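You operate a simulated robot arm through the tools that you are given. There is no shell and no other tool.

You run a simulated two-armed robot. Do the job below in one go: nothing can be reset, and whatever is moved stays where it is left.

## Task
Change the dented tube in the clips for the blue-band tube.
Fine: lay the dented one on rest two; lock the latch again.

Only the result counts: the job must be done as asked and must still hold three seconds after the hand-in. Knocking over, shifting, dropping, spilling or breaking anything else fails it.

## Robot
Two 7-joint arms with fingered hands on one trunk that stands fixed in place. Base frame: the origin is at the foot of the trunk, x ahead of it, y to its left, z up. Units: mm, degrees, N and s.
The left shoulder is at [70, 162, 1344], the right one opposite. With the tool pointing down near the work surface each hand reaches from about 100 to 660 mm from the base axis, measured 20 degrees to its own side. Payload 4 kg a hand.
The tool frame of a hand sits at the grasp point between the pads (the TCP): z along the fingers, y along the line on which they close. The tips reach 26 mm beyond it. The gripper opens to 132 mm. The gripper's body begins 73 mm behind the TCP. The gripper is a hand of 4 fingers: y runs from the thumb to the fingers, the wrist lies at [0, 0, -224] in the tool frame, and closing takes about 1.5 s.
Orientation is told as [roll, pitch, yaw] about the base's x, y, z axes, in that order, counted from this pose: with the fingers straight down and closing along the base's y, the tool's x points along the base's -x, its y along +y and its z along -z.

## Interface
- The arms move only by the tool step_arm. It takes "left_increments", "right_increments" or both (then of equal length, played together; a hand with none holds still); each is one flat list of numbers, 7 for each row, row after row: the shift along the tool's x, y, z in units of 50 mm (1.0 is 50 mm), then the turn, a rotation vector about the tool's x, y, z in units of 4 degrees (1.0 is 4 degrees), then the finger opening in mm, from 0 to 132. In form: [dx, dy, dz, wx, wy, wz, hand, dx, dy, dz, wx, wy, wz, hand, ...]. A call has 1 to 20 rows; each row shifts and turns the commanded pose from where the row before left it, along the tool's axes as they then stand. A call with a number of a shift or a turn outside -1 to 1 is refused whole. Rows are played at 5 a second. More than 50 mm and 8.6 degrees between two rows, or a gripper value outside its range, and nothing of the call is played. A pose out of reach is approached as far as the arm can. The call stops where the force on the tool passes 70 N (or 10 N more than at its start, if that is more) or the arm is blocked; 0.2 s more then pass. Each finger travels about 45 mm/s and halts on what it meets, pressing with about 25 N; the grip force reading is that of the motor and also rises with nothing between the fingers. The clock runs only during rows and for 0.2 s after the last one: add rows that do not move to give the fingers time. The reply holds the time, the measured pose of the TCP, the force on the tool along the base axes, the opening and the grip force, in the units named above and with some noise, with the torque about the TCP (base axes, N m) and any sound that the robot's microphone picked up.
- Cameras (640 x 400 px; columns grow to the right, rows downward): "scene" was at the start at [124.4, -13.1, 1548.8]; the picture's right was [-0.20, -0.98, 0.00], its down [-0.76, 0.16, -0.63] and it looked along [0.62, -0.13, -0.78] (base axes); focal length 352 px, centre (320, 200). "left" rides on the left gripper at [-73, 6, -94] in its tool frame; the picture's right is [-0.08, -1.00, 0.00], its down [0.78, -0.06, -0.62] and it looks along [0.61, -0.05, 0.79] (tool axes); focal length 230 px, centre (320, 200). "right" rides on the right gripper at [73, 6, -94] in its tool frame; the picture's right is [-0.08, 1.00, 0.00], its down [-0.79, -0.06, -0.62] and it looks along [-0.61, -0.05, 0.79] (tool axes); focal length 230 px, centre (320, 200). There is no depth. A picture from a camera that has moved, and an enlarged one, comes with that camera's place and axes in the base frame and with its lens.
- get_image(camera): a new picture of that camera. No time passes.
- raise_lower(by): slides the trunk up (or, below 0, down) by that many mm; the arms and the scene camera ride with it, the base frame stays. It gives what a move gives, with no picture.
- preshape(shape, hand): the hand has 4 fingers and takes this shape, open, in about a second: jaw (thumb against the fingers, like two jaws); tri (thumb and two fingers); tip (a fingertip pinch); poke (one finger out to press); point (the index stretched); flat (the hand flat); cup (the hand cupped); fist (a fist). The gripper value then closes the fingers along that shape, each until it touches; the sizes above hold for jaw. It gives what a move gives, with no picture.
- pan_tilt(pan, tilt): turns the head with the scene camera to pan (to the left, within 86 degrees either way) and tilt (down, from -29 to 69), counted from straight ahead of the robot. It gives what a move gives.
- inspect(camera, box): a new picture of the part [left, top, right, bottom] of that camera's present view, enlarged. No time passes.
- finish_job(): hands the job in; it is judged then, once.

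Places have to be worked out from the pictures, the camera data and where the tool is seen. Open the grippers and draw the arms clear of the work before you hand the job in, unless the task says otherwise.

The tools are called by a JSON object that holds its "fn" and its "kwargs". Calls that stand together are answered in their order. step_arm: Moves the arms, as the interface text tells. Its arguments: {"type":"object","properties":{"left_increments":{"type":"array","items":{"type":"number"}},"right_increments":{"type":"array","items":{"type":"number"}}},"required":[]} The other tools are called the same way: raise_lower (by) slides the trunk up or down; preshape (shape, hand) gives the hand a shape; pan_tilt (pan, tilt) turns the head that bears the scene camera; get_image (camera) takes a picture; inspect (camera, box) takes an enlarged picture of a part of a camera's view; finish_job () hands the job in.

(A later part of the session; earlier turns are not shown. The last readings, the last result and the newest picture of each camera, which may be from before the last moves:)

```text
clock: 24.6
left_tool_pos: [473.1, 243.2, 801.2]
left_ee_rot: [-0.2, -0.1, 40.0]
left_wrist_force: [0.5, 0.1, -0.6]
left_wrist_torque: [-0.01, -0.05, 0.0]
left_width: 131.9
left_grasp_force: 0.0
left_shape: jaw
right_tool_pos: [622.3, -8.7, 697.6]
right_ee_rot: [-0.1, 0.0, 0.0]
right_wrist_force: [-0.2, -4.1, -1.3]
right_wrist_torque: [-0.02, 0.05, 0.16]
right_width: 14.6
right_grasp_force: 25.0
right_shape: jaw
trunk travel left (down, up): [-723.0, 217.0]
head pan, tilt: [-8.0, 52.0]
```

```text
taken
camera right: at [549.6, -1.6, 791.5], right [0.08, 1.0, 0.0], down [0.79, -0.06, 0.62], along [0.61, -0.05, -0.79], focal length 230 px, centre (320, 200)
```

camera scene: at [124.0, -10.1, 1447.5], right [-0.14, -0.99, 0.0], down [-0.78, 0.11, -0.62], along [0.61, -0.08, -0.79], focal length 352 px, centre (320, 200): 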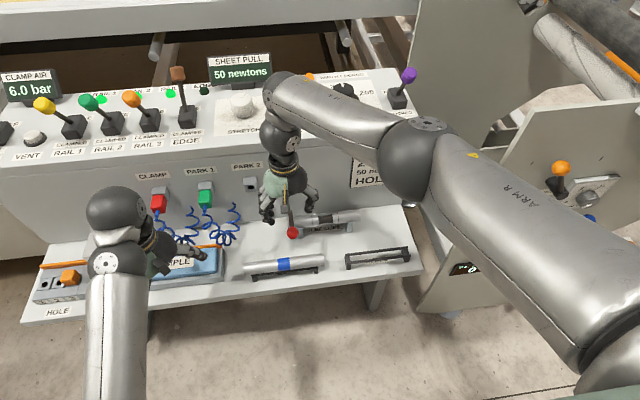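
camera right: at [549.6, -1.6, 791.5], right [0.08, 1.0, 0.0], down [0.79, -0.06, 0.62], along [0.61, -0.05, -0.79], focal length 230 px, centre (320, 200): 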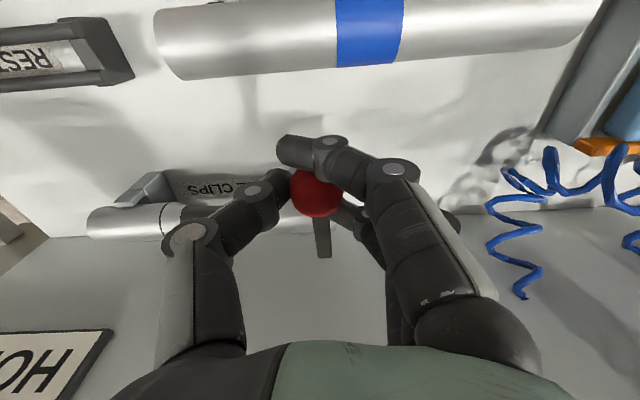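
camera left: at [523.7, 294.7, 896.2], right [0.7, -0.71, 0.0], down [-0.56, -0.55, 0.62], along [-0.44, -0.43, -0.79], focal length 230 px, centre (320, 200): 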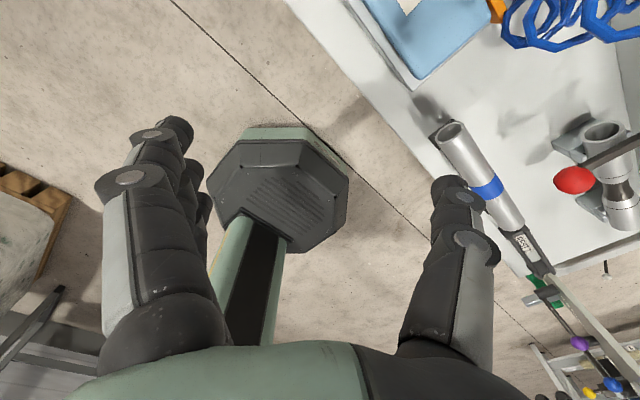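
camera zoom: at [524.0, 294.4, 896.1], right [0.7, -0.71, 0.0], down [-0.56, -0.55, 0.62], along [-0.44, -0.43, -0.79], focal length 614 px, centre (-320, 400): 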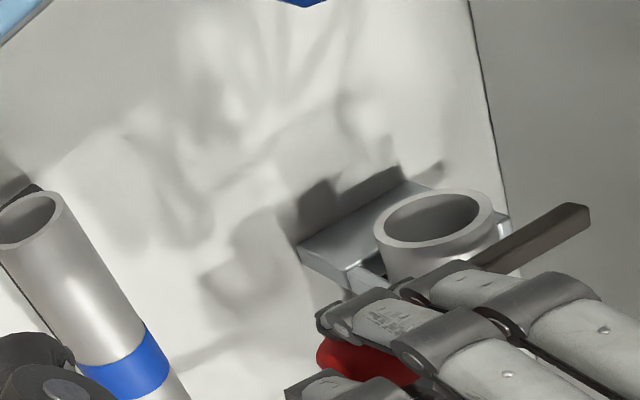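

The ball rose with the hand at almost no force and the bar tilted about its back end, so the latch flips up. I follow the arc to about 45 degrees.

{"fn": "step_arm", "kwargs": {"right_increments": [-0.024, 0, -0.144, 0, 0, 0, 14, -0.034, 0, -0.154, 0, 0, 0, 14, -0.052, 0, -0.152, 0, 0, 0, 14, -0.068, 0, -0.144, 0, 0, 0, 14, -0.082, 0, -0.136, 0, 0, 0, 14, -0.096, 0, -0.128, 0, 0, 0, 14, -0.108, 0, -0.116, 0, 0, 0, 14, 0, 0, 0, 0, 0, 0, 14]}}

{"fn": "inspect", "kwargs": {"camera": "left", "box": [480, 50, 640, 200]}}

{"fn": "get_image", "kwargs": {"camera": "right"}}

{"fn": "get_image", "kwargs": {"camera": "scene"}}

```text
clock: 26.4
left_tool_pos: [473.8, 242.6, 800.1]
left_ee_rot: [-0.2, 0.0, 40.0]
left_wrist_force: [0.1, 0.1, 0.4]
left_wrist_torque: [0.0, 0.01, 0.0]
left_width: 132.0
left_grasp_force: 0.0
left_shape: jaw
right_tool_pos: [646.5, -9.3, 743.8]
right_ee_rot: [0.0, 0.3, -0.2]
right_wrist_force: [4.0, -9.3, -12.6]
right_wrist_torque: [-0.15, 0.27, 0.02]
right_width: 13.3
right_grasp_force: 25.1
right_shape: jaw
trunk travel left (down, up): [-723.0, 217.0]
head pan, tilt: [-8.0, 52.0]
```

```text
2.67 times, centred on (560, 125) of left
camera zoom: at [525.4, 293.9, 895.3], right [0.7, -0.71, 0.0], down [-0.56, -0.55, 0.62], along [-0.44, -0.43, -0.79], focal length 614 px, centre (-320, 400)
```

zoom: 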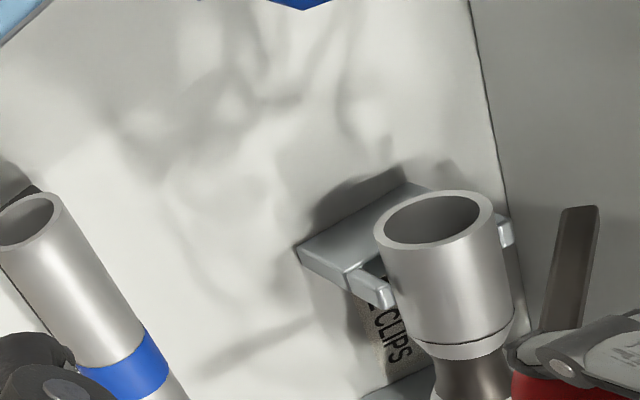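

```text
taken
camera right: at [573.2, -2.3, 839.0], right [0.08, 1.0, 0.0], down [0.79, -0.06, 0.61], along [0.61, -0.05, -0.79], focal length 230 px, centre (320, 200)
```

right: 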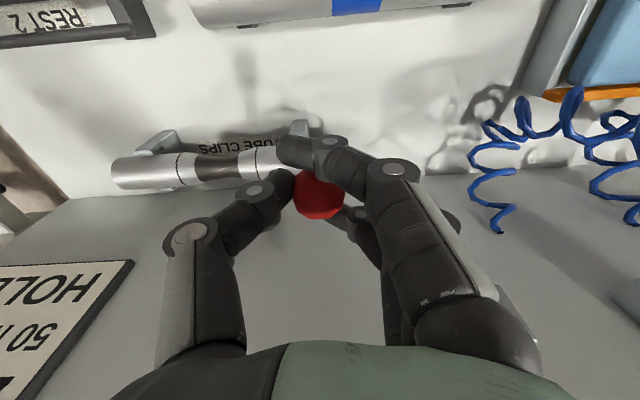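

```text
taken
camera scene: at [126.9, -9.2, 1447.1], right [-0.14, -0.99, 0.0], down [-0.78, 0.11, -0.61], along [0.61, -0.09, -0.79], focal length 352 px, centre (320, 200)
```

scene: 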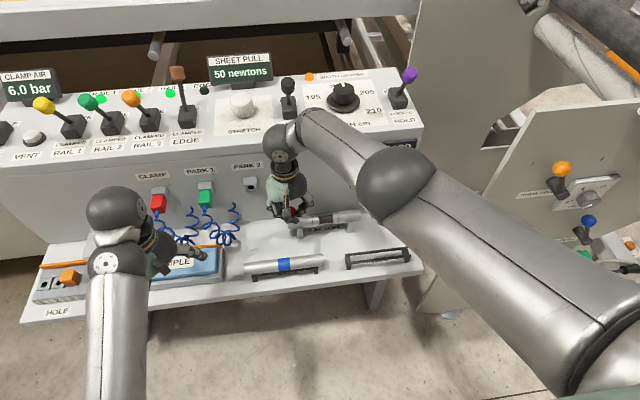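

The bar is now at about 46 degrees and the arc fits a pivot near (700, 675). I continue the arc to about 70 degrees in small steps.

{"fn": "step_arm", "kwargs": {"right_increments": [-0.128, 0, -0.046, 0, 0, 0, 14, -0.136, 0, -0.094, 0, 0, 0, 14, -0.144, 0, -0.08, 0, 0, 0, 14, -0.152, 0, -0.066, 0, 0, 0, 14, 0, 0, 0, 0, 0, 0, 14]}}

{"fn": "inspect", "kwargs": {"camera": "left", "box": [480, 50, 640, 200]}}

{"fn": "inspect", "kwargs": {"camera": "scene", "box": [240, 140, 400, 260]}}

```text
clock: 27.6
left_tool_pos: [472.9, 242.1, 801.8]
left_ee_rot: [-0.1, -0.2, 40.0]
left_wrist_force: [-0.1, 0.8, 0.1]
left_wrist_torque: [-0.01, 0.01, -0.03]
left_width: 132.0
left_grasp_force: 0.0
left_shape: jaw
right_tool_pos: [671.9, -9.3, 760.7]
right_ee_rot: [0.0, 0.2, -0.1]
right_wrist_force: [-0.8, -12.4, -9.9]
right_wrist_torque: [-0.3, 0.39, -0.13]
right_width: 13.1
right_grasp_force: 24.3
right_shape: jaw
trunk travel left (down, up): [-723.0, 217.0]
head pan, tilt: [-8.0, 52.0]
```

```text
2.67 times, centred on (560, 125) of left
camera zoom: at [524.6, 293.6, 895.9], right [0.7, -0.71, 0.0], down [-0.56, -0.55, 0.62], along [-0.44, -0.43, -0.79], focal length 614 px, centre (-320, 400)
```

zoom: 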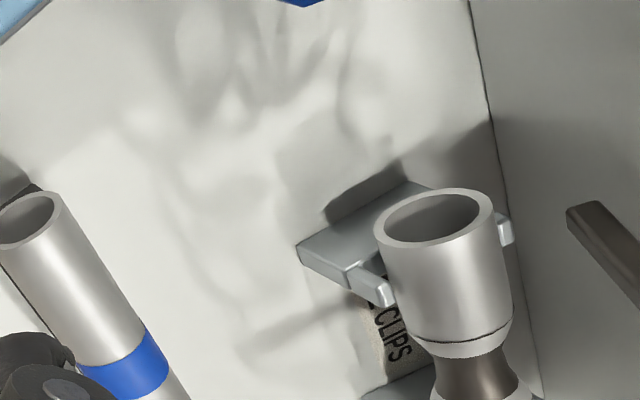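

```text
3.33 times, centred on (320, 200) of scene
camera zoom: at [125.6, -9.8, 1447.3], right [-0.14, -0.99, 0.0], down [-0.78, 0.11, -0.61], along [0.61, -0.08, -0.79], focal length 1175 px, centre (320, 200)
```

zoom: 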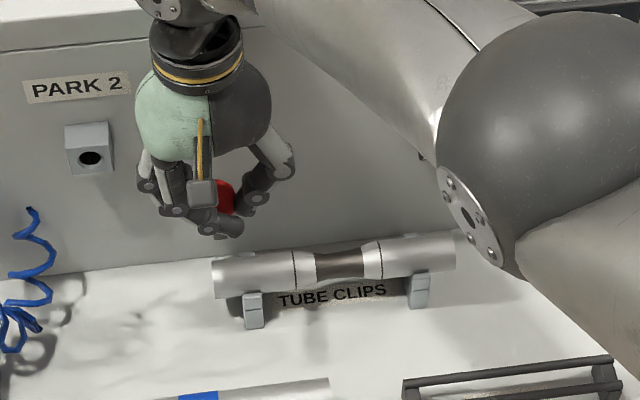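

The bar stands at about 69 degrees with modest forces. I push on to about 82 degrees, watching the panel clearance.

{"fn": "step_arm", "kwargs": {"right_increments": [-0.08, 0, -0.024, 0, 0, 0, 14, -0.08, 0, -0.024, 0, 0, 0, 14, -0.08, 0, -0.018, 0, 0, 0, 14, -0.08, 0, -0.012, 0, 0, 0, 14, 0, 0, 0, 0, 0, 0, 14]}}

{"fn": "inspect", "kwargs": {"camera": "left", "box": [520, 100, 640, 220]}}

{"fn": "get_image", "kwargs": {"camera": "right"}}

```text
clock: 28.8
left_tool_pos: [472.6, 243.3, 801.9]
left_ee_rot: [-0.1, -0.1, 40.0]
left_wrist_force: [-0.1, -0.5, 0.1]
left_wrist_torque: [0.0, 0.01, 0.0]
left_width: 131.9
left_grasp_force: 0.0
left_shape: jaw
right_tool_pos: [688.8, -8.5, 763.2]
right_ee_rot: [0.1, 0.1, 0.1]
right_wrist_force: [-3.3, -13.8, -11.1]
right_wrist_torque: [-0.3, 0.43, -0.13]
right_width: 13.3
right_grasp_force: 24.5
right_shape: jaw
trunk travel left (down, up): [-723.0, 217.0]
head pan, tilt: [-8.0, 52.0]
```

```text
3.33 times, centred on (580, 160) of left
camera zoom: at [524.5, 293.6, 896.0], right [0.7, -0.71, 0.0], down [-0.56, -0.55, 0.62], along [-0.44, -0.43, -0.79], focal length 767 px, centre (-547, 333)
```

zoom: 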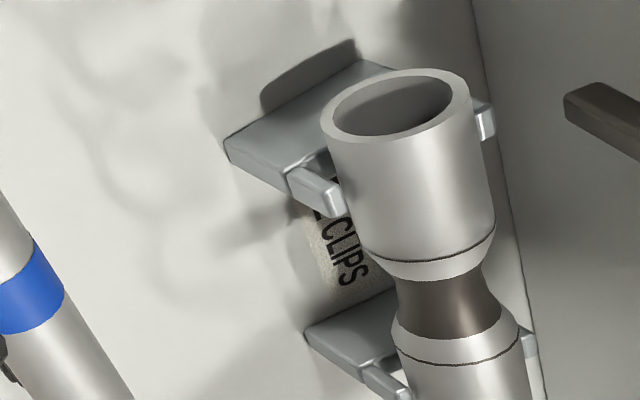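

```text
taken
camera right: at [616.2, -2.1, 857.9], right [0.08, 1.0, 0.0], down [0.79, -0.06, 0.61], along [0.61, -0.05, -0.79], focal length 230 px, centre (320, 200)
```

right: 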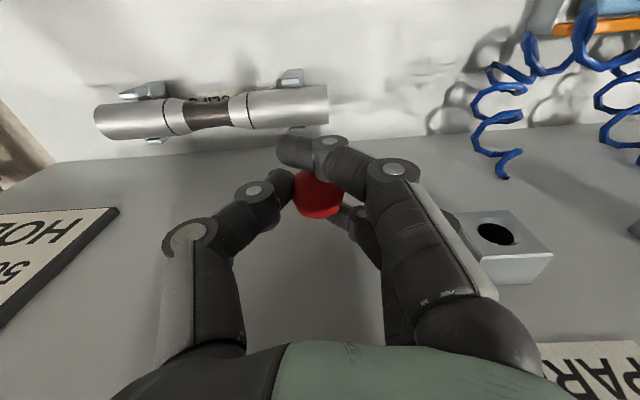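

The bar is almost upright. I open the fingers slightly to see whether it stays up by itself.

{"fn": "step_arm", "kwargs": {"right_increments": [0, 0, 0, 0, 0, 0, 22, 0, 0, 0, 0, 0, 0, 28, 0, 0, 0, 0, 0, 0, 34, 0, 0, 0, 0, 0, 0, 34]}}

{"fn": "get_image", "kwargs": {"camera": "right"}}

{"fn": "inspect", "kwargs": {"camera": "left", "box": [480, 80, 640, 200]}}

```text
clock: 29.8
left_tool_pos: [472.2, 243.3, 801.4]
left_ee_rot: [-0.3, -0.1, 40.1]
left_wrist_force: [0.7, 0.8, 0.4]
left_wrist_torque: [-0.02, 0.02, 0.0]
left_width: 131.8
left_grasp_force: 0.1
left_shape: jaw
right_tool_pos: [690.1, -6.7, 764.8]
right_ee_rot: [0.0, -0.1, 0.0]
right_wrist_force: [0.0, -1.3, 0.8]
right_wrist_torque: [-0.01, -0.01, 0.02]
right_width: 34.2
right_grasp_force: 0.0
right_shape: jaw
trunk travel left (down, up): [-723.0, 217.0]
head pan, tilt: [-8.0, 52.0]
```

```text
taken
camera right: at [616.1, 0.3, 859.5], right [0.08, 1.0, 0.0], down [0.78, -0.06, 0.62], along [0.62, -0.05, -0.79], focal length 230 px, centre (320, 200)
```

right: 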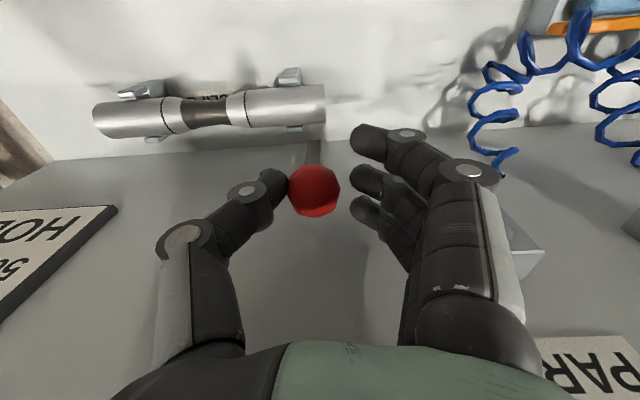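

```text
3.33 times, centred on (560, 140) of left
camera zoom: at [523.7, 295.2, 896.1], right [0.7, -0.71, 0.0], down [-0.56, -0.55, 0.62], along [-0.44, -0.43, -0.79], focal length 767 px, centre (-480, 400)
```

zoom: 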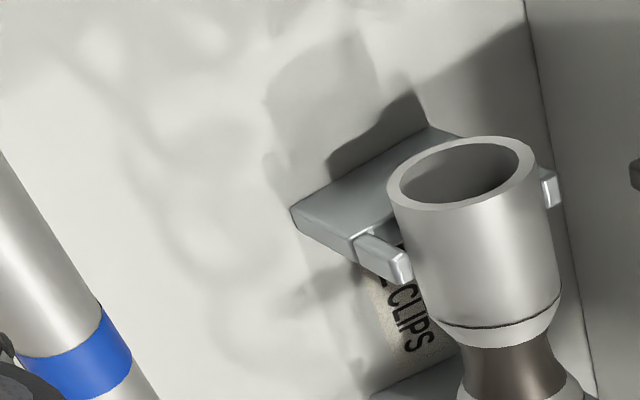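

The bar stays up with no force from the hand. I open a bit more, lift straight off the ball and draw back.

{"fn": "step_arm", "kwargs": {"right_increments": [0, 0, 0, 0, 0, 0, 44, 0, 0, 0, 0, 0, 0, 52, 0, 0, 0, 0, 0, 0, 52, 0, 0, -0.4, 0, 0, 0, 52, 0, 0, -0.6, 0, 0, 0, 52, 0, 0, -0.8, 0, 0, 0, 52, 0.8, 0, 0, 0, 0, 0, 52, 0.8, 0, 0, 0, 0, 0, 52, 0.8, 0, 0, 0, 0, 0, 52]}}

{"fn": "get_image", "kwargs": {"camera": "right"}}

{"fn": "inspect", "kwargs": {"camera": "left", "box": [520, 100, 640, 240]}}

```text
clock: 31.9
left_tool_pos: [473.0, 244.7, 801.3]
left_ee_rot: [-0.3, 0.1, 40.0]
left_wrist_force: [0.1, -0.1, -0.7]
left_wrist_torque: [-0.02, 0.04, 0.0]
left_width: 131.9
left_grasp_force: 0.1
left_shape: jaw
right_tool_pos: [594.7, -50.0, 865.1]
right_ee_rot: [-3.1, -2.3, -2.5]
right_wrist_force: [-0.3, 0.3, 0.1]
right_wrist_torque: [-0.02, 0.03, -0.03]
right_width: 51.8
right_grasp_force: 0.1
right_shape: jaw
trunk travel left (down, up): [-723.0, 217.0]
head pan, tilt: [-8.0, 52.0]
stopped in row 9 (right hand): the arm was blocked; the commanded pose is now the measured one
```

```text
taken
camera right: at [517.7, -35.5, 955.6], right [0.12, 0.99, -0.05], down [0.76, -0.06, 0.65], along [0.64, -0.12, -0.76], focal length 230 px, centre (320, 200)
```

right: 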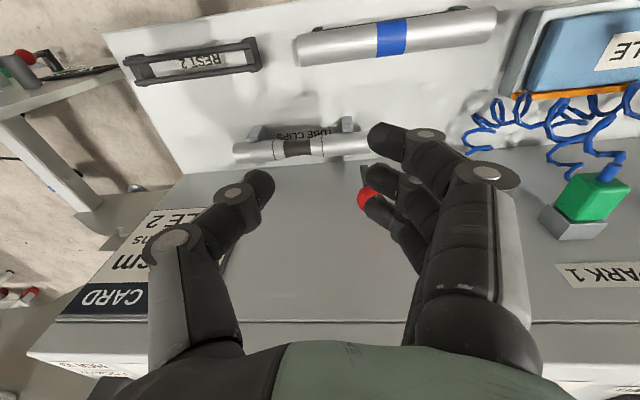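

```text
2.86 times, centred on (580, 170) of left
camera zoom: at [524.3, 296.1, 895.2], right [0.7, -0.71, 0.0], down [-0.56, -0.55, 0.62], along [-0.44, -0.43, -0.79], focal length 657 px, centre (-423, 286)
```

zoom: 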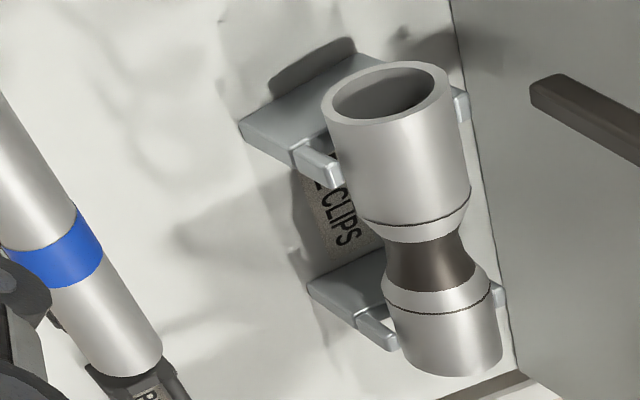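

The latch stays upright on its own (red knob at the same place, bar vertical). The arm stopped at a joint limit while drawing back, so I shift to the middle above the tube at z=800, straighten the hand and start turning it to yaw +90 for gripping across the tube.

{"fn": "step_arm", "kwargs": {"right_increments": [0.05, -0.6, 0.65, -0.39, 0.29, -0.31, 60, 0.05, -0.6, 0.65, -0.39, 0.29, -0.31, 60, 0, 0, 0, 0, 0, -1, 60, 0, 0, 0, 0, 0, -1, 60, 0, 0, 0, 0, 0, -1, 60, 0, 0, 0, 0, 0, -1, 60, 0, 0, 0, 0, 0, -1, 60, 0, 0, 0, 0, 0, -1, 60, 0, 0, 0, 0, 0, -1, 60, 0, 0, 0, 0, 0, -1, 60, 0, 0, 0, 0, 0, -1, 60, 0, 0, 0, 0, 0, -1, 60]}}

```text
clock: 34.5
left_tool_pos: [472.2, 243.2, 801.1]
left_ee_rot: [-0.2, -0.1, 40.0]
left_wrist_force: [0.0, -0.4, 0.0]
left_wrist_torque: [-0.01, 0.01, 0.0]
left_width: 131.7
left_grasp_force: 0.1
left_shape: jaw
right_tool_pos: [585.5, -110.3, 801.7]
right_ee_rot: [0.3, -0.1, 40.2]
right_wrist_force: [0.0, -0.8, -0.5]
right_wrist_torque: [0.01, -0.02, 0.03]
right_width: 59.4
right_grasp_force: 0.0
right_shape: jaw
trunk travel left (down, up): [-723.0, 217.0]
head pan, tilt: [-8.0, 52.0]
```

Turning works without limits. I finish the yaw and tilt the fingers 24 degrees forward toward the panel.

{"fn": "step_arm", "kwargs": {"right_increments": [0, 0, 0, 0, 0, -1, 60, 0, 0, 0, 0, 0, -1, 60, 0, 0, 0, 0, 0, -1, 60, 0, 0, 0, 0, 0, -1, 60, 0, 0, 0, 0, 0, -1, 60, 0, 0, 0, 0, 0, -1, 60, 0, 0, 0, 0, 0, -1, 60, 0, 0, 0, 0, 0, -1, 60, 0, 0, 0, 0, 0, -1, 60, 0, 0, 0, 0, 0, -1, 60, 0, 0, 0, 0, 0, -1, 60, 0, 0, 0, 0, 0, -1, 60, 0, 0, 0, 0, 0, -0.45, 60, 0, 0, 0, 1, 0, 0, 60, 0, 0, 0, 1, 0, 0, 60, 0, 0, 0, 1, 0, 0, 60, 0, 0, 0, 1, 0, 0, 60, 0, 0, 0, 1, 0, 0, 60, 0, 0, 0, 1, 0, 0, 60]}}

{"fn": "get_image", "kwargs": {"camera": "scene"}}

{"fn": "get_image", "kwargs": {"camera": "right"}}

```text
clock: 38.5
left_tool_pos: [471.0, 244.0, 801.5]
left_ee_rot: [-0.2, 0.0, 39.9]
left_wrist_force: [0.0, -0.6, 0.6]
left_wrist_torque: [0.0, -0.02, -0.02]
left_width: 132.0
left_grasp_force: 0.0
left_shape: jaw
right_tool_pos: [585.3, -110.4, 802.6]
right_ee_rot: [-23.7, -0.4, 89.8]
right_wrist_force: [0.4, -0.2, 0.2]
right_wrist_torque: [0.03, 0.04, 0.03]
right_width: 59.6
right_grasp_force: 0.1
right_shape: jaw
trunk travel left (down, up): [-723.0, 217.0]
head pan, tilt: [-8.0, 52.0]
```

```text
taken
camera scene: at [124.0, -9.1, 1447.5], right [-0.14, -0.99, 0.0], down [-0.78, 0.11, -0.62], along [0.61, -0.09, -0.79], focal length 352 px, centre (320, 200)
```

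scene: 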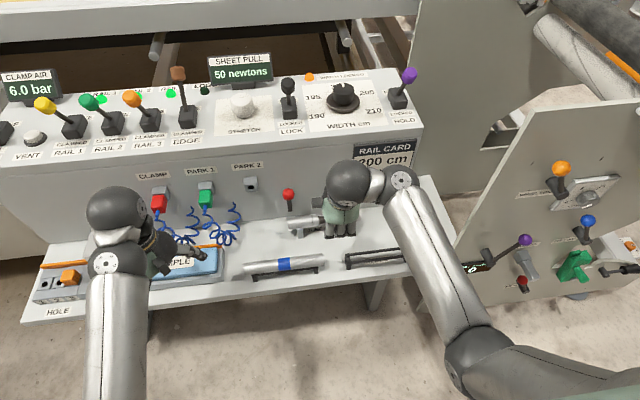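

```text
taken
camera right: at [543.0, -183.8, 884.9], right [-0.91, 0.08, -0.4], down [-0.19, 0.78, 0.59], along [0.36, 0.62, -0.7], focal length 230 px, centre (320, 200)
```

right: 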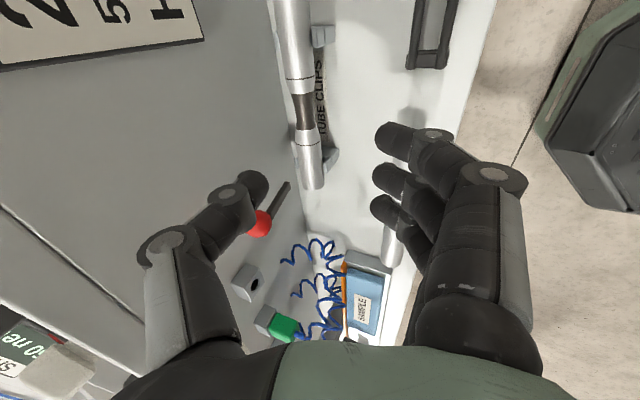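

Both yaw and tilt are reached and the latch is seen standing up. I approach to a point 100 mm short of the tube along the finger direction.

{"fn": "step_arm", "kwargs": {"right_increments": [-0.129, -0.189, 0.756, 0, 0, 0, 56, -0.129, -0.189, 0.756, 0, 0, 0, 52, 0, 0, 0, 0, 0, 0, 52]}}

{"fn": "get_image", "kwargs": {"camera": "right"}}

{"fn": "inspect", "kwargs": {"camera": "scene", "box": [260, 150, 420, 270]}}

{"fn": "inspect", "kwargs": {"camera": "left", "box": [480, 80, 640, 240]}}

```text
clock: 39.4
left_tool_pos: [471.8, 243.9, 802.6]
left_ee_rot: [-0.3, -0.1, 39.9]
left_wrist_force: [-0.4, -0.2, -0.4]
left_wrist_torque: [-0.03, -0.04, -0.04]
left_width: 131.7
left_grasp_force: 0.0
left_shape: jaw
right_tool_pos: [633.8, -98.7, 739.0]
right_ee_rot: [-23.9, -0.3, 89.8]
right_wrist_force: [0.4, 1.2, -0.7]
right_wrist_torque: [-0.01, 0.0, 0.0]
right_width: 52.9
right_grasp_force: 0.0
right_shape: jaw
trunk travel left (down, up): [-723.0, 217.0]
head pan, tilt: [-8.0, 52.0]
```

```text
taken
camera right: at [591.2, -170.4, 824.0], right [-0.91, 0.08, -0.4], down [-0.19, 0.78, 0.59], along [0.36, 0.62, -0.7], focal length 230 px, centre (320, 200)
```

right: 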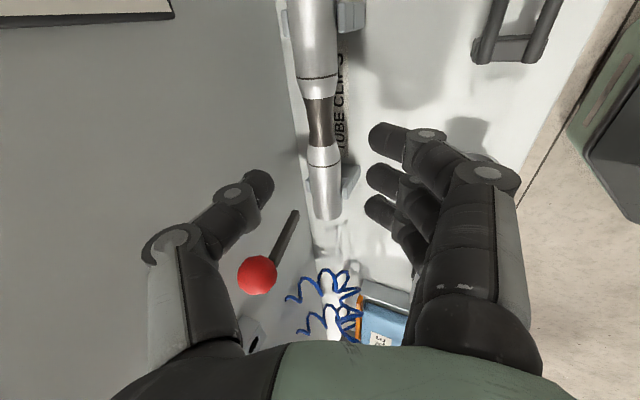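

```text
3.33 times, centred on (340, 210) of scene
camera zoom: at [123.4, -8.1, 1447.5], right [-0.14, -0.99, 0.0], down [-0.78, 0.11, -0.62], along [0.61, -0.09, -0.79], focal length 1175 px, centre (253, 167)
```

zoom: 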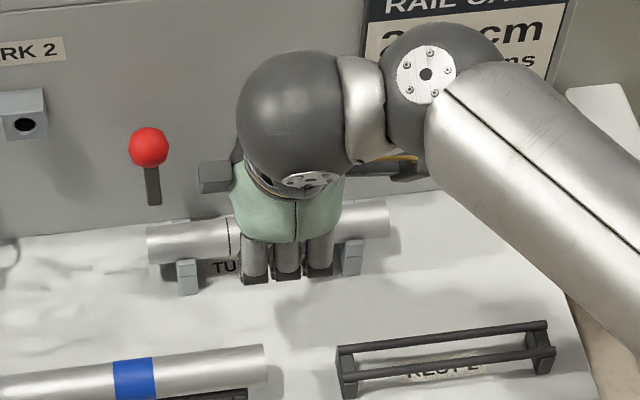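

```text
2.50 times, centred on (560, 160) of left
camera zoom: at [523.3, 294.3, 896.6], right [0.7, -0.71, 0.0], down [-0.57, -0.55, 0.62], along [-0.44, -0.43, -0.79], focal length 575 px, centre (-280, 300)
```

zoom: 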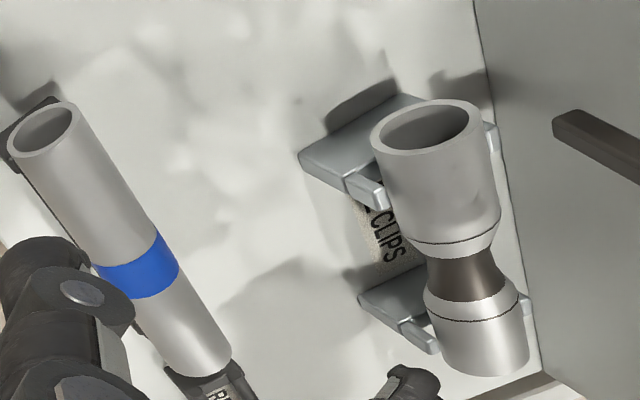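

The tube axis refines to about (675, y, 650) with the waist near y=-100, and the fingers straddle it. I move 92 mm along the finger direction at 52 mm opening.

{"fn": "step_arm", "kwargs": {"right_increments": [0, 0, 0.5, 0, 0, 0, 52, 0, 0, 0.5, 0, 0, 0, 52, 0, 0, 0.4, 0, 0, 0, 52, 0, 0, 0.24, 0, 0, 0, 52, 0, 0, 0.2, 0, 0, 0, 52, 0, 0, 0, 0, 0, 0, 52]}}

{"fn": "get_image", "kwargs": {"camera": "right"}}

{"fn": "inspect", "kwargs": {"camera": "scene", "box": [260, 150, 420, 270]}}

{"fn": "inspect", "kwargs": {"camera": "left", "box": [480, 80, 640, 240]}}

```text
clock: 40.8
left_tool_pos: [471.7, 242.2, 802.0]
left_ee_rot: [-0.3, -0.2, 39.9]
left_wrist_force: [0.2, -0.8, 0.8]
left_wrist_torque: [0.02, 0.01, 0.04]
left_width: 131.8
left_grasp_force: 0.0
left_shape: jaw
right_tool_pos: [671.1, -95.5, 655.6]
right_ee_rot: [-23.8, -0.3, 89.9]
right_wrist_force: [-0.9, 0.4, 0.4]
right_wrist_torque: [0.02, 0.0, 0.01]
right_width: 52.2
right_grasp_force: 0.1
right_shape: jaw
trunk travel left (down, up): [-723.0, 217.0]
head pan, tilt: [-8.0, 52.0]
```

```text
taken
camera right: at [628.9, -169.8, 740.2], right [-0.91, 0.08, -0.4], down [-0.19, 0.78, 0.59], along [0.36, 0.62, -0.7], focal length 230 px, centre (320, 200)
```

right: 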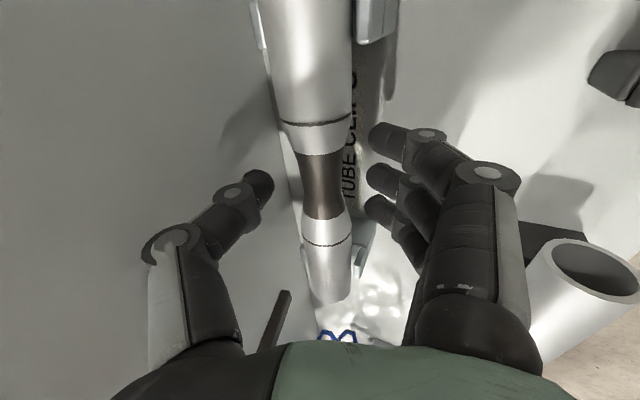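

```text
3.33 times, centred on (340, 210) of scene
camera zoom: at [124.1, -8.1, 1447.5], right [-0.14, -0.99, 0.0], down [-0.78, 0.11, -0.62], along [0.61, -0.09, -0.79], focal length 1175 px, centre (253, 167)
```

zoom: 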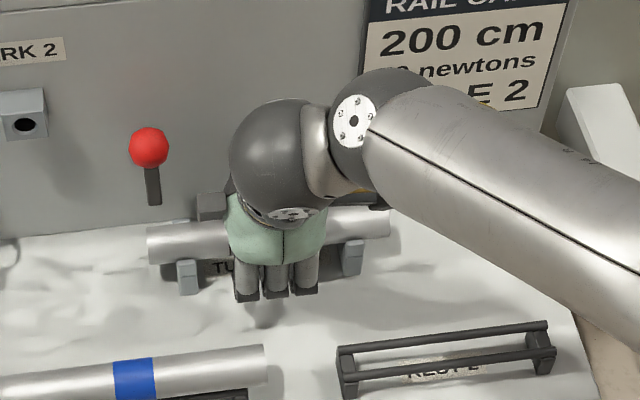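

```text
2.50 times, centred on (560, 160) of left
camera zoom: at [523.8, 294.4, 896.3], right [0.7, -0.71, 0.0], down [-0.56, -0.55, 0.62], along [-0.44, -0.43, -0.79], focal length 575 px, centre (-280, 300)
```

zoom: 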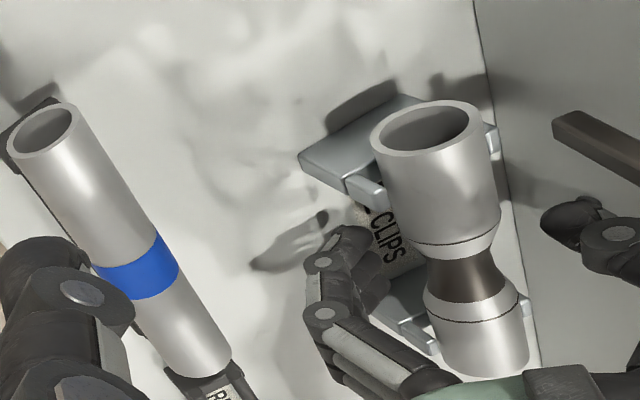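

Thumb and fingers straddle the waist evenly. I close on the tube.

{"fn": "step_arm", "kwargs": {"right_increments": [0, 0, 0, 0, 0, 0, 44, 0, 0, 0, 0, 0, 0, 36, 0, 0, 0, 0, 0, 0, 28, 0, 0, 0, 0, 0, 0, 22, 0, 0, 0, 0, 0, 0, 16, 0, 0, 0, 0, 0, 0, 12, 0, 0, 0, 0, 0, 0, 10, 0, 0, 0, 0, 0, 0, 10, 0, 0, 0, 0, 0, 0, 10]}}

{"fn": "get_image", "kwargs": {"camera": "right"}}

{"fn": "inspect", "kwargs": {"camera": "left", "box": [480, 80, 640, 240]}}

```text
clock: 42.8
left_tool_pos: [472.5, 244.9, 801.9]
left_ee_rot: [-0.1, 0.0, 39.9]
left_wrist_force: [0.6, -1.0, 0.0]
left_wrist_torque: [-0.02, 0.01, -0.02]
left_width: 131.7
left_grasp_force: 0.0
left_shape: jaw
right_tool_pos: [671.4, -97.6, 655.7]
right_ee_rot: [-23.9, -0.3, 89.9]
right_wrist_force: [0.4, 0.6, -0.1]
right_wrist_torque: [-0.01, 0.0, 0.02]
right_width: 24.5
right_grasp_force: 25.1
right_shape: jaw
trunk travel left (down, up): [-723.0, 217.0]
head pan, tilt: [-8.0, 52.0]
```

```text
taken
camera right: at [628.8, -169.8, 740.1], right [-0.91, 0.08, -0.4], down [-0.19, 0.78, 0.59], along [0.36, 0.62, -0.7], focal length 230 px, centre (320, 200)
```

right: 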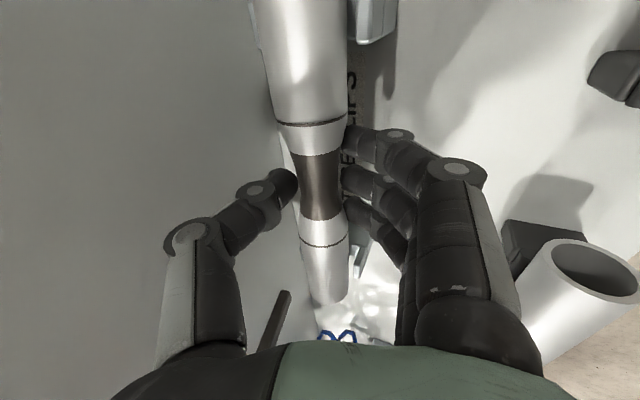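

```text
2.50 times, centred on (560, 160) of left
camera zoom: at [523.9, 294.5, 896.1], right [0.7, -0.71, 0.0], down [-0.56, -0.55, 0.62], along [-0.44, -0.43, -0.79], focal length 575 px, centre (-280, 300)
```

zoom: 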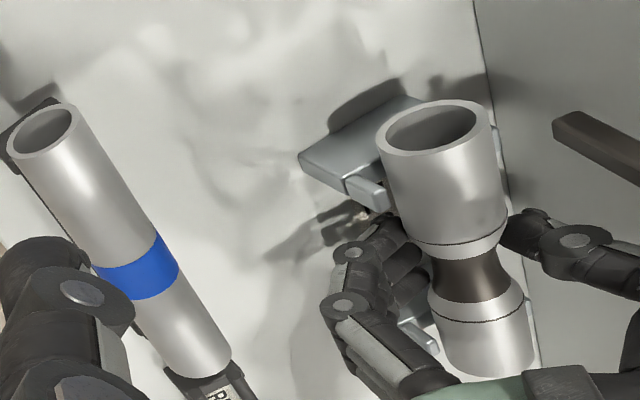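

The grip holds at 24.5 mm with 25 N. I lift 12 mm straight up to see that the tube leaves the clips freely.

{"fn": "step_arm", "kwargs": {"right_increments": [0, -0.0324, -0.0731, 0, 0, 0, 10, 0, -0.0324, -0.0731, 0, 0, 0, 10, 0, -0.0324, -0.0731, 0, 0, 0, 10, 0, 0, 0, 0, 0, 0, 10]}}

{"fn": "inspect", "kwargs": {"camera": "left", "box": [480, 80, 640, 240]}}

{"fn": "inspect", "kwargs": {"camera": "scene", "box": [260, 150, 420, 270]}}

```text
clock: 43.8
left_tool_pos: [472.3, 244.5, 801.3]
left_ee_rot: [-0.1, 0.0, 39.8]
left_wrist_force: [0.4, -0.3, 1.1]
left_wrist_torque: [0.01, 0.02, -0.04]
left_width: 132.1
left_grasp_force: 0.1
left_shape: jaw
right_tool_pos: [671.8, -96.3, 668.5]
right_ee_rot: [-23.8, -0.3, 89.9]
right_wrist_force: [0.3, 0.1, -1.4]
right_wrist_torque: [0.01, 0.0, 0.03]
right_width: 24.3
right_grasp_force: 24.6
right_shape: jaw
trunk travel left (down, up): [-723.0, 217.0]
head pan, tilt: [-8.0, 52.0]
```

```text
2.50 times, centred on (560, 160) of left
camera zoom: at [523.9, 294.5, 896.1], right [0.7, -0.71, 0.0], down [-0.56, -0.55, 0.62], along [-0.44, -0.43, -0.79], focal length 575 px, centre (-280, 300)
```

zoom: 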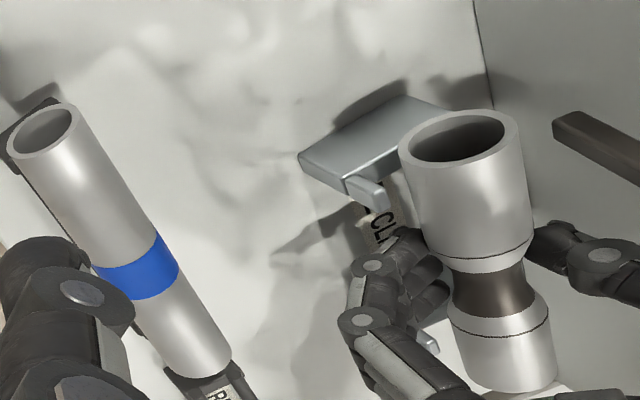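

```text
3.33 times, centred on (340, 210) of scene
camera zoom: at [124.5, -8.0, 1447.4], right [-0.14, -0.99, 0.0], down [-0.78, 0.11, -0.62], along [0.61, -0.09, -0.79], focal length 1175 px, centre (253, 167)
```

zoom: 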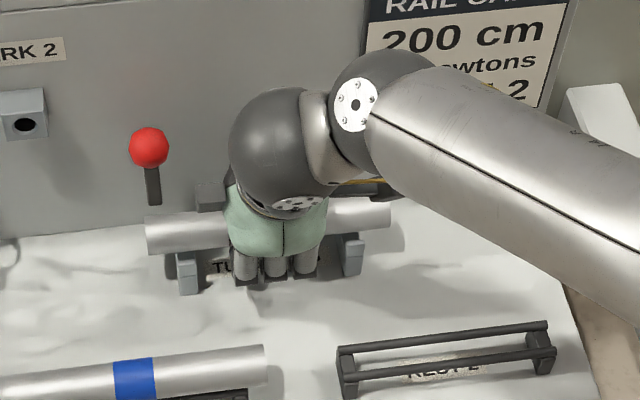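

The tube comes out freely and weighs little. The rests have rails beside the tube, so the fingertips must not reach far below it: I set the tube back into the clips, open, back off about 12 mm along the fingers and take a shallower fingertip grip.

{"fn": "step_arm", "kwargs": {"right_increments": [0, 0.0324, 0.0731, 0, 0, 0, 10, 0, 0.0324, 0.0731, 0, 0, 0, 10, 0, 0.0324, 0.0731, 0, 0, 0, 10, 0, 0, 0, 0, 0, 0, 10, 0, 0, 0, 0, 0, 0, 30, 0, 0, 0, 0, 0, 0, 40, 0, 0, 0, 0, 0, 0, 50, 0, 0, 0, 0, 0, 0, 50]}}

{"fn": "get_image", "kwargs": {"camera": "right"}}

{"fn": "inspect", "kwargs": {"camera": "left", "box": [480, 80, 640, 240]}}

```text
clock: 45.5
left_tool_pos: [471.6, 243.2, 802.2]
left_ee_rot: [-0.2, -0.1, 39.9]
left_wrist_force: [1.1, -0.5, 0.6]
left_wrist_torque: [-0.03, 0.01, 0.01]
left_width: 131.8
left_grasp_force: 0.1
left_shape: jaw
right_tool_pos: [670.4, -97.5, 655.5]
right_ee_rot: [-23.7, -0.3, 89.9]
right_wrist_force: [0.4, -0.1, 0.6]
right_wrist_torque: [-0.01, 0.0, 0.0]
right_width: 49.4
right_grasp_force: 0.1
right_shape: jaw
trunk travel left (down, up): [-723.0, 217.0]
head pan, tilt: [-8.0, 52.0]
```

```text
taken
camera right: at [628.4, -169.5, 739.9], right [-0.91, 0.08, -0.4], down [-0.19, 0.78, 0.59], along [0.36, 0.62, -0.7], focal length 230 px, centre (320, 200)
```

right: 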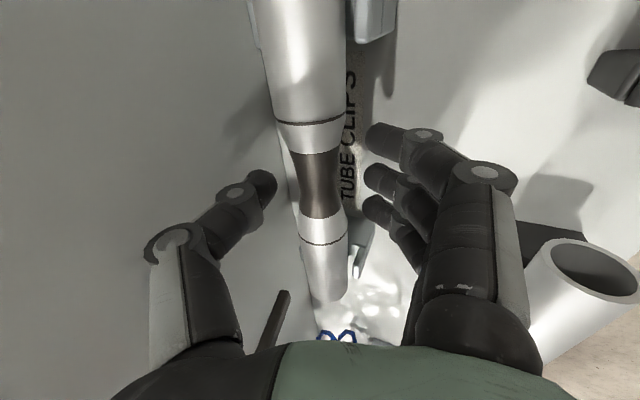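

```text
2.50 times, centred on (560, 160) of left
camera zoom: at [523.8, 294.5, 896.2], right [0.7, -0.71, 0.0], down [-0.56, -0.55, 0.62], along [-0.44, -0.43, -0.79], focal length 575 px, centre (-280, 300)
```

zoom: 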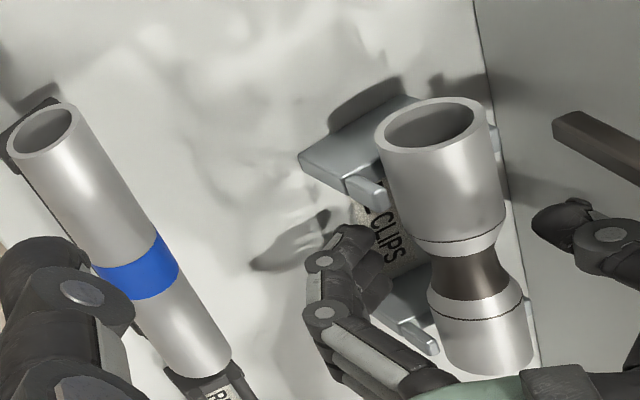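

The tube sits back in the clips with a little play. I back off 11.5 mm, centre by 2 mm toward the thumb, and close again.

{"fn": "step_arm", "kwargs": {"right_increments": [0, -0.04, -0.115, 0, 0, 0, 50, 0, 0, -0.115, 0, 0, 0, 50, 0, 0, 0, 0, 0, 0, 40, 0, 0, 0, 0, 0, 0, 32, 0, 0, 0, 0, 0, 0, 26, 0, 0, 0, 0, 0, 0, 20, 0, 0, 0, 0, 0, 0, 14, 0, 0, 0, 0, 0, 0, 10, 0, 0, 0, 0, 0, 0, 10, 0, 0, 0, 0, 0, 0, 10]}}

{"fn": "get_image", "kwargs": {"camera": "right"}}

{"fn": "inspect", "kwargs": {"camera": "left", "box": [480, 80, 640, 240]}}

```text
clock: 47.8
left_tool_pos: [471.4, 244.2, 802.7]
left_ee_rot: [-0.2, -0.2, 39.9]
left_wrist_force: [0.7, -0.4, 0.6]
left_wrist_torque: [-0.03, -0.01, 0.02]
left_width: 131.6
left_grasp_force: 0.1
left_shape: jaw
right_tool_pos: [669.8, -97.1, 666.9]
right_ee_rot: [-23.8, -0.3, 89.9]
right_wrist_force: [-2.6, -0.5, 0.0]
right_wrist_torque: [-0.01, 0.09, 0.0]
right_width: 24.1
right_grasp_force: 25.0
right_shape: jaw
trunk travel left (down, up): [-723.0, 217.0]
head pan, tilt: [-8.0, 52.0]
```

```text
taken
camera right: at [625.4, -169.7, 751.1], right [-0.91, 0.08, -0.4], down [-0.19, 0.78, 0.59], along [0.36, 0.62, -0.7], focal length 230 px, centre (320, 200)
```

right: 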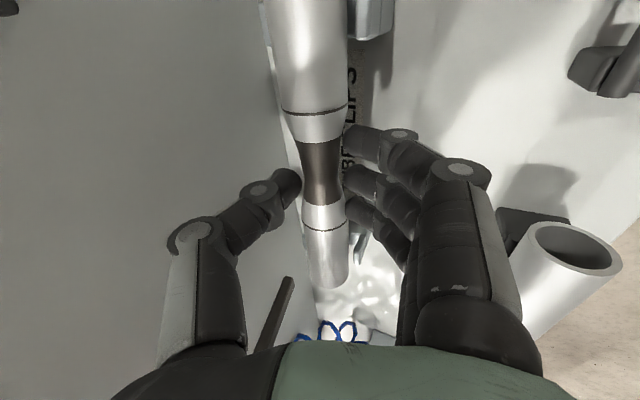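

```text
2.50 times, centred on (560, 160) of left
camera zoom: at [523.7, 294.5, 896.3], right [0.7, -0.71, 0.0], down [-0.56, -0.55, 0.62], along [-0.44, -0.43, -0.79], focal length 575 px, centre (-280, 300)
```

zoom: 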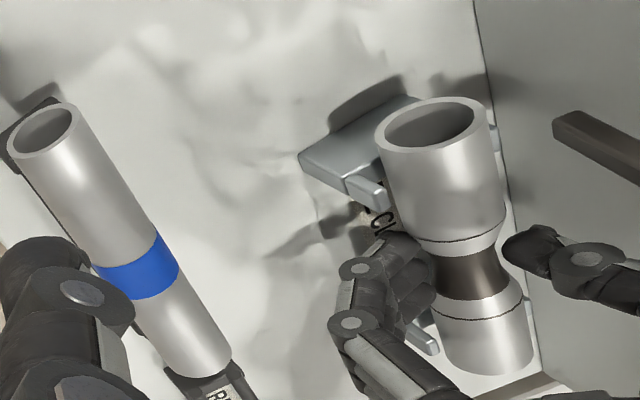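

The shallow grip holds (24 mm, 25 N). The upright knob overhangs the tube end, so I lift only 18 mm straight, then go diagonally back and up.

{"fn": "step_arm", "kwargs": {"right_increments": [0, -0.0484, -0.1098, 0, 0, 0, 10, 0, -0.0484, -0.1098, 0, 0, 0, 10, 0, -0.0484, -0.1098, 0, 0, 0, 10, 0, 0.205, -0.527, 0, 0, 0, 10, 0, 0.205, -0.527, 0, 0, 0, 10, 0, 0, 0, 0, 0, 0, 10]}}

{"fn": "get_image", "kwargs": {"camera": "right"}}

{"fn": "get_image", "kwargs": {"camera": "scene"}}

```text
clock: 49.1
left_tool_pos: [471.9, 244.0, 802.8]
left_ee_rot: [-0.1, 0.1, 39.9]
left_wrist_force: [1.0, -1.0, -0.8]
left_wrist_torque: [-0.02, 0.0, -0.02]
left_width: 131.8
left_grasp_force: 0.1
left_shape: jaw
right_tool_pos: [628.4, -96.5, 724.5]
right_ee_rot: [-23.7, -0.3, 89.8]
right_wrist_force: [0.3, -0.9, -0.5]
right_wrist_torque: [0.0, 0.06, -0.03]
right_width: 24.1
right_grasp_force: 25.1
right_shape: jaw
trunk travel left (down, up): [-723.0, 217.0]
head pan, tilt: [-8.0, 52.0]
```

```text
taken
camera right: at [585.5, -169.6, 808.9], right [-0.91, 0.08, -0.4], down [-0.19, 0.78, 0.59], along [0.36, 0.62, -0.7], focal length 230 px, centre (320, 200)
```

right: 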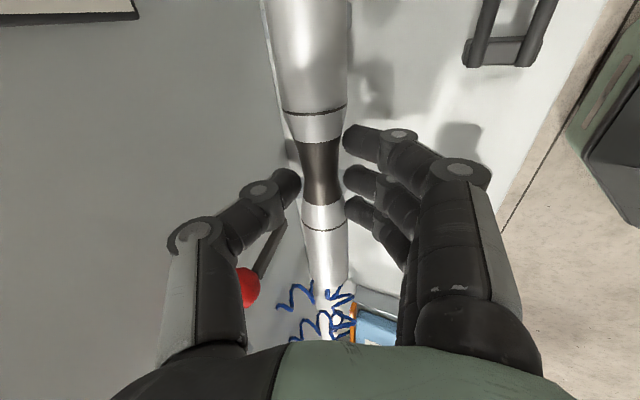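

```text
taken
camera scene: at [124.9, -7.9, 1447.4], right [-0.14, -0.99, 0.0], down [-0.78, 0.11, -0.62], along [0.61, -0.09, -0.79], focal length 352 px, centre (320, 200)
```

scene: 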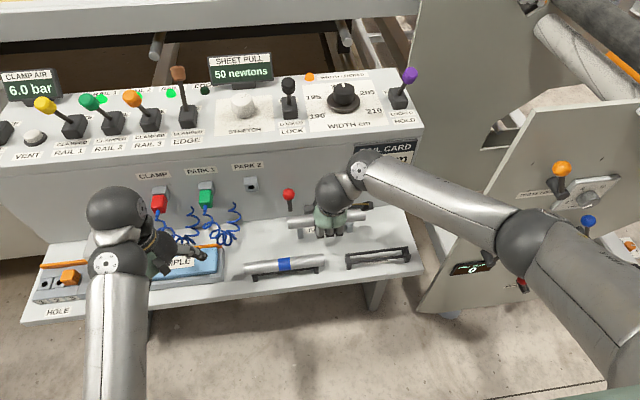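

The tube is clear of clips and lever. I carry it over rest two at this height and bring the hand upright.

{"fn": "step_arm", "kwargs": {"right_increments": [0.6375, 0.3404, -0.15, 0, 0, 0, 10, 0.6375, 0.3404, -0.15, 0, 0, 0, 10, 0.6375, 0.3404, -0.15, 0, 0, 0, 10, 0.6375, 0.3404, -0.15, 0, 0, 0, 10, 0, 0, 0, -0.99, 0, 0, 10, 0, 0, 0, -0.99, 0, 0, 10, 0, 0, 0, -0.99, 0, 0, 10, 0, 0, 0, -0.99, 0, 0, 10, 0, 0, 0, -0.99, 0, 0, 10, 0, 0, 0, -0.99, 0, 0, 10, 0, 0, 0, 0, 0, 0, 10]}}

{"fn": "get_image", "kwargs": {"camera": "scene"}}

{"fn": "get_image", "kwargs": {"camera": "right"}}

{"fn": "inspect", "kwargs": {"camera": "scene", "box": [300, 190, 460, 310]}}

```text
clock: 51.5
left_tool_pos: [472.2, 243.9, 802.3]
left_ee_rot: [-0.2, 0.0, 39.8]
left_wrist_force: [0.3, 0.5, 0.1]
left_wrist_torque: [0.02, 0.02, 0.01]
left_width: 132.2
left_grasp_force: 0.1
left_shape: jaw
right_tool_pos: [553.5, -224.6, 724.4]
right_ee_rot: [0.0, -0.3, 89.9]
right_wrist_force: [-0.2, 0.9, -1.9]
right_wrist_torque: [0.0, 0.02, 0.04]
right_width: 24.2
right_grasp_force: 25.1
right_shape: jaw
trunk travel left (down, up): [-723.0, 217.0]
head pan, tilt: [-8.0, 52.0]
```

```text
taken
camera scene: at [123.9, -8.4, 1447.5], right [-0.14, -0.99, 0.0], down [-0.78, 0.11, -0.62], along [0.61, -0.09, -0.79], focal length 352 px, centre (320, 200)
```

scene: 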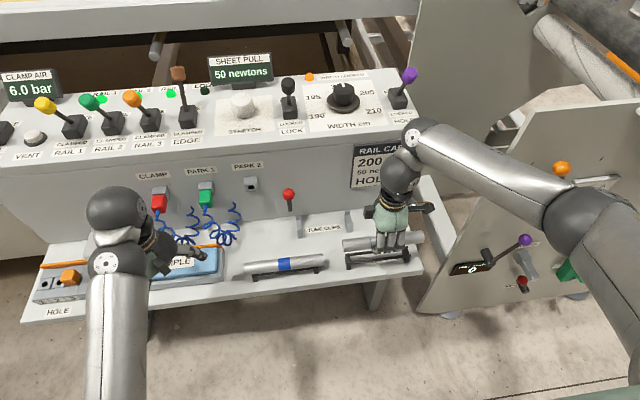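

```text
taken
camera right: at [548.2, -297.5, 818.7], right [-1.0, 0.08, 0.0], down [0.06, 0.78, 0.62], along [0.05, 0.62, -0.78], focal length 230 px, centre (320, 200)
```

right: 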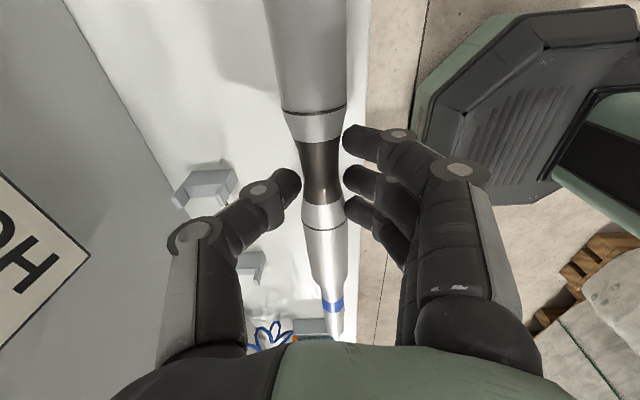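

```text
3.33 times, centred on (380, 250) of scene
camera zoom: at [123.9, -8.4, 1447.5], right [-0.14, -0.99, 0.0], down [-0.78, 0.11, -0.62], along [0.61, -0.09, -0.79], focal length 1175 px, centre (120, 33)
```

zoom: 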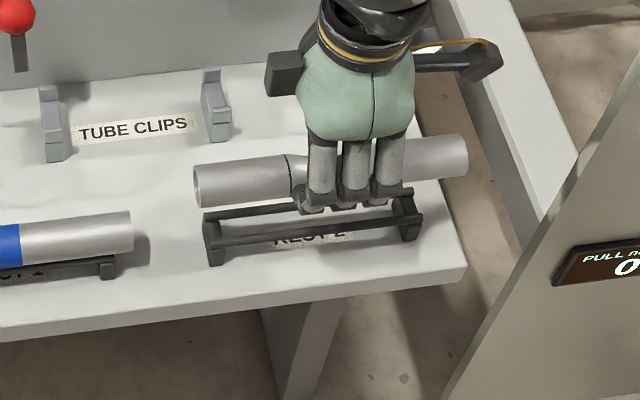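

The tube hangs over rest two, about 5 mm too far right and 2 mm too near by the same camera's measure. I correct that and lower 42 mm, then look before contact.

{"fn": "step_arm", "kwargs": {"right_increments": [-0.11, -0.04, 0, 0, 0, 0, 10, 0, 0, 0.28, 0, 0, 0, 10, 0, 0, 0.28, 0, 0, 0, 10, 0, 0, 0.28, 0, 0, 0, 10, 0, 0, 0, 0, 0, 0, 10]}}

{"fn": "inspect", "kwargs": {"camera": "scene", "box": [330, 220, 450, 295]}}

{"fn": "get_image", "kwargs": {"camera": "right"}}

```text
clock: 52.8
left_tool_pos: [472.2, 244.3, 801.8]
left_ee_rot: [-0.1, -0.1, 39.8]
left_wrist_force: [0.6, -0.3, -1.0]
left_wrist_torque: [0.01, 0.02, 0.03]
left_width: 131.7
left_grasp_force: 0.0
left_shape: jaw
right_tool_pos: [556.3, -218.4, 682.9]
right_ee_rot: [-0.2, -0.4, 89.9]
right_wrist_force: [-0.1, 0.7, -1.4]
right_wrist_torque: [0.02, 0.03, -0.01]
right_width: 23.9
right_grasp_force: 24.5
right_shape: jaw
trunk travel left (down, up): [-723.0, 217.0]
head pan, tilt: [-8.0, 52.0]
```

```text
5.33 times, centred on (390, 258) of scene
camera zoom: at [124.3, -8.1, 1447.5], right [-0.14, -0.99, 0.0], down [-0.78, 0.11, -0.62], along [0.61, -0.09, -0.79], focal length 1880 px, centre (-53, -107)
```

zoom: 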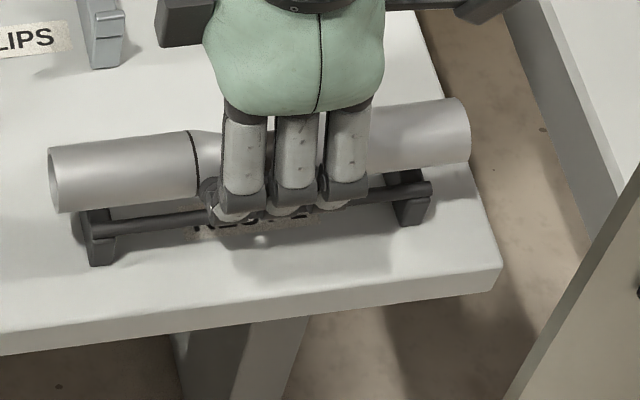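

```text
taken
camera right: at [550.7, -292.0, 777.0], right [-1.0, 0.08, 0.0], down [0.06, 0.78, 0.62], along [0.05, 0.62, -0.78], focal length 230 px, centre (320, 200)
```

right: 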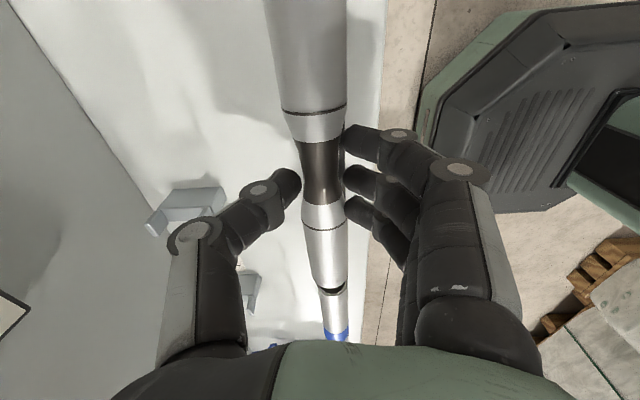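

The tube is centred over the rails with the fingertips still above them. I lower 14 mm more and then feel for contact in small steps.

{"fn": "step_arm", "kwargs": {"right_increments": [0, 0, 0.14, 0, 0, 0, 10, 0, 0, 0.14, 0, 0, 0, 10, 0, 0, 0, 0, 0, 0, 10]}}

{"fn": "step_arm", "kwargs": {"right_increments": [0, 0, 0.03, 0, 0, 0, 10, 0, 0, 0, 0, 0, 0, 10]}}

{"fn": "step_arm", "kwargs": {"right_increments": [0, 0, 0.03, 0, 0, 0, 10, 0, 0, 0, 0, 0, 0, 10]}}

```text
clock: 53.5
left_tool_pos: [473.3, 243.8, 802.0]
left_ee_rot: [-0.2, 0.0, 39.9]
left_wrist_force: [-1.1, 0.0, 0.3]
left_wrist_torque: [-0.01, 0.01, 0.0]
left_width: 131.9
left_grasp_force: 0.1
left_shape: jaw
right_tool_pos: [555.8, -218.3, 668.9]
right_ee_rot: [-0.1, -0.3, 89.9]
right_wrist_force: [0.3, 0.4, -1.0]
right_wrist_torque: [-0.01, 0.01, 0.01]
right_width: 24.1
right_grasp_force: 25.3
right_shape: jaw
trunk travel left (down, up): [-723.0, 217.0]
head pan, tilt: [-8.0, 52.0]
```

```text
clock: 54.1
left_tool_pos: [471.2, 243.1, 802.0]
left_ee_rot: [-0.3, -0.1, 40.0]
left_wrist_force: [0.8, -0.7, 0.7]
left_wrist_torque: [0.02, 0.02, -0.02]
left_width: 132.2
left_grasp_force: 0.0
left_shape: jaw
right_tool_pos: [556.7, -218.8, 667.3]
right_ee_rot: [-0.1, -0.4, 90.0]
right_wrist_force: [-0.9, -0.5, 1.4]
right_wrist_torque: [-0.03, -0.01, 0.04]
right_width: 24.1
right_grasp_force: 24.5
right_shape: jaw
trunk travel left (down, up): [-723.0, 217.0]
head pan, tilt: [-8.0, 52.0]
```

```text
clock: 54.8
left_tool_pos: [471.3, 243.1, 801.6]
left_ee_rot: [-0.3, -0.1, 39.9]
left_wrist_force: [-0.1, -1.2, -0.4]
left_wrist_torque: [0.0, 0.01, 0.03]
left_width: 132.0
left_grasp_force: 0.1
left_shape: jaw
right_tool_pos: [556.3, -219.1, 666.9]
right_ee_rot: [-0.2, -0.3, 89.9]
right_wrist_force: [-2.2, -1.0, 8.4]
right_wrist_torque: [-0.02, 0.01, 0.01]
right_width: 24.3
right_grasp_force: 25.4
right_shape: jaw
trunk travel left (down, up): [-723.0, 217.0]
head pan, tilt: [-8.0, 52.0]
```

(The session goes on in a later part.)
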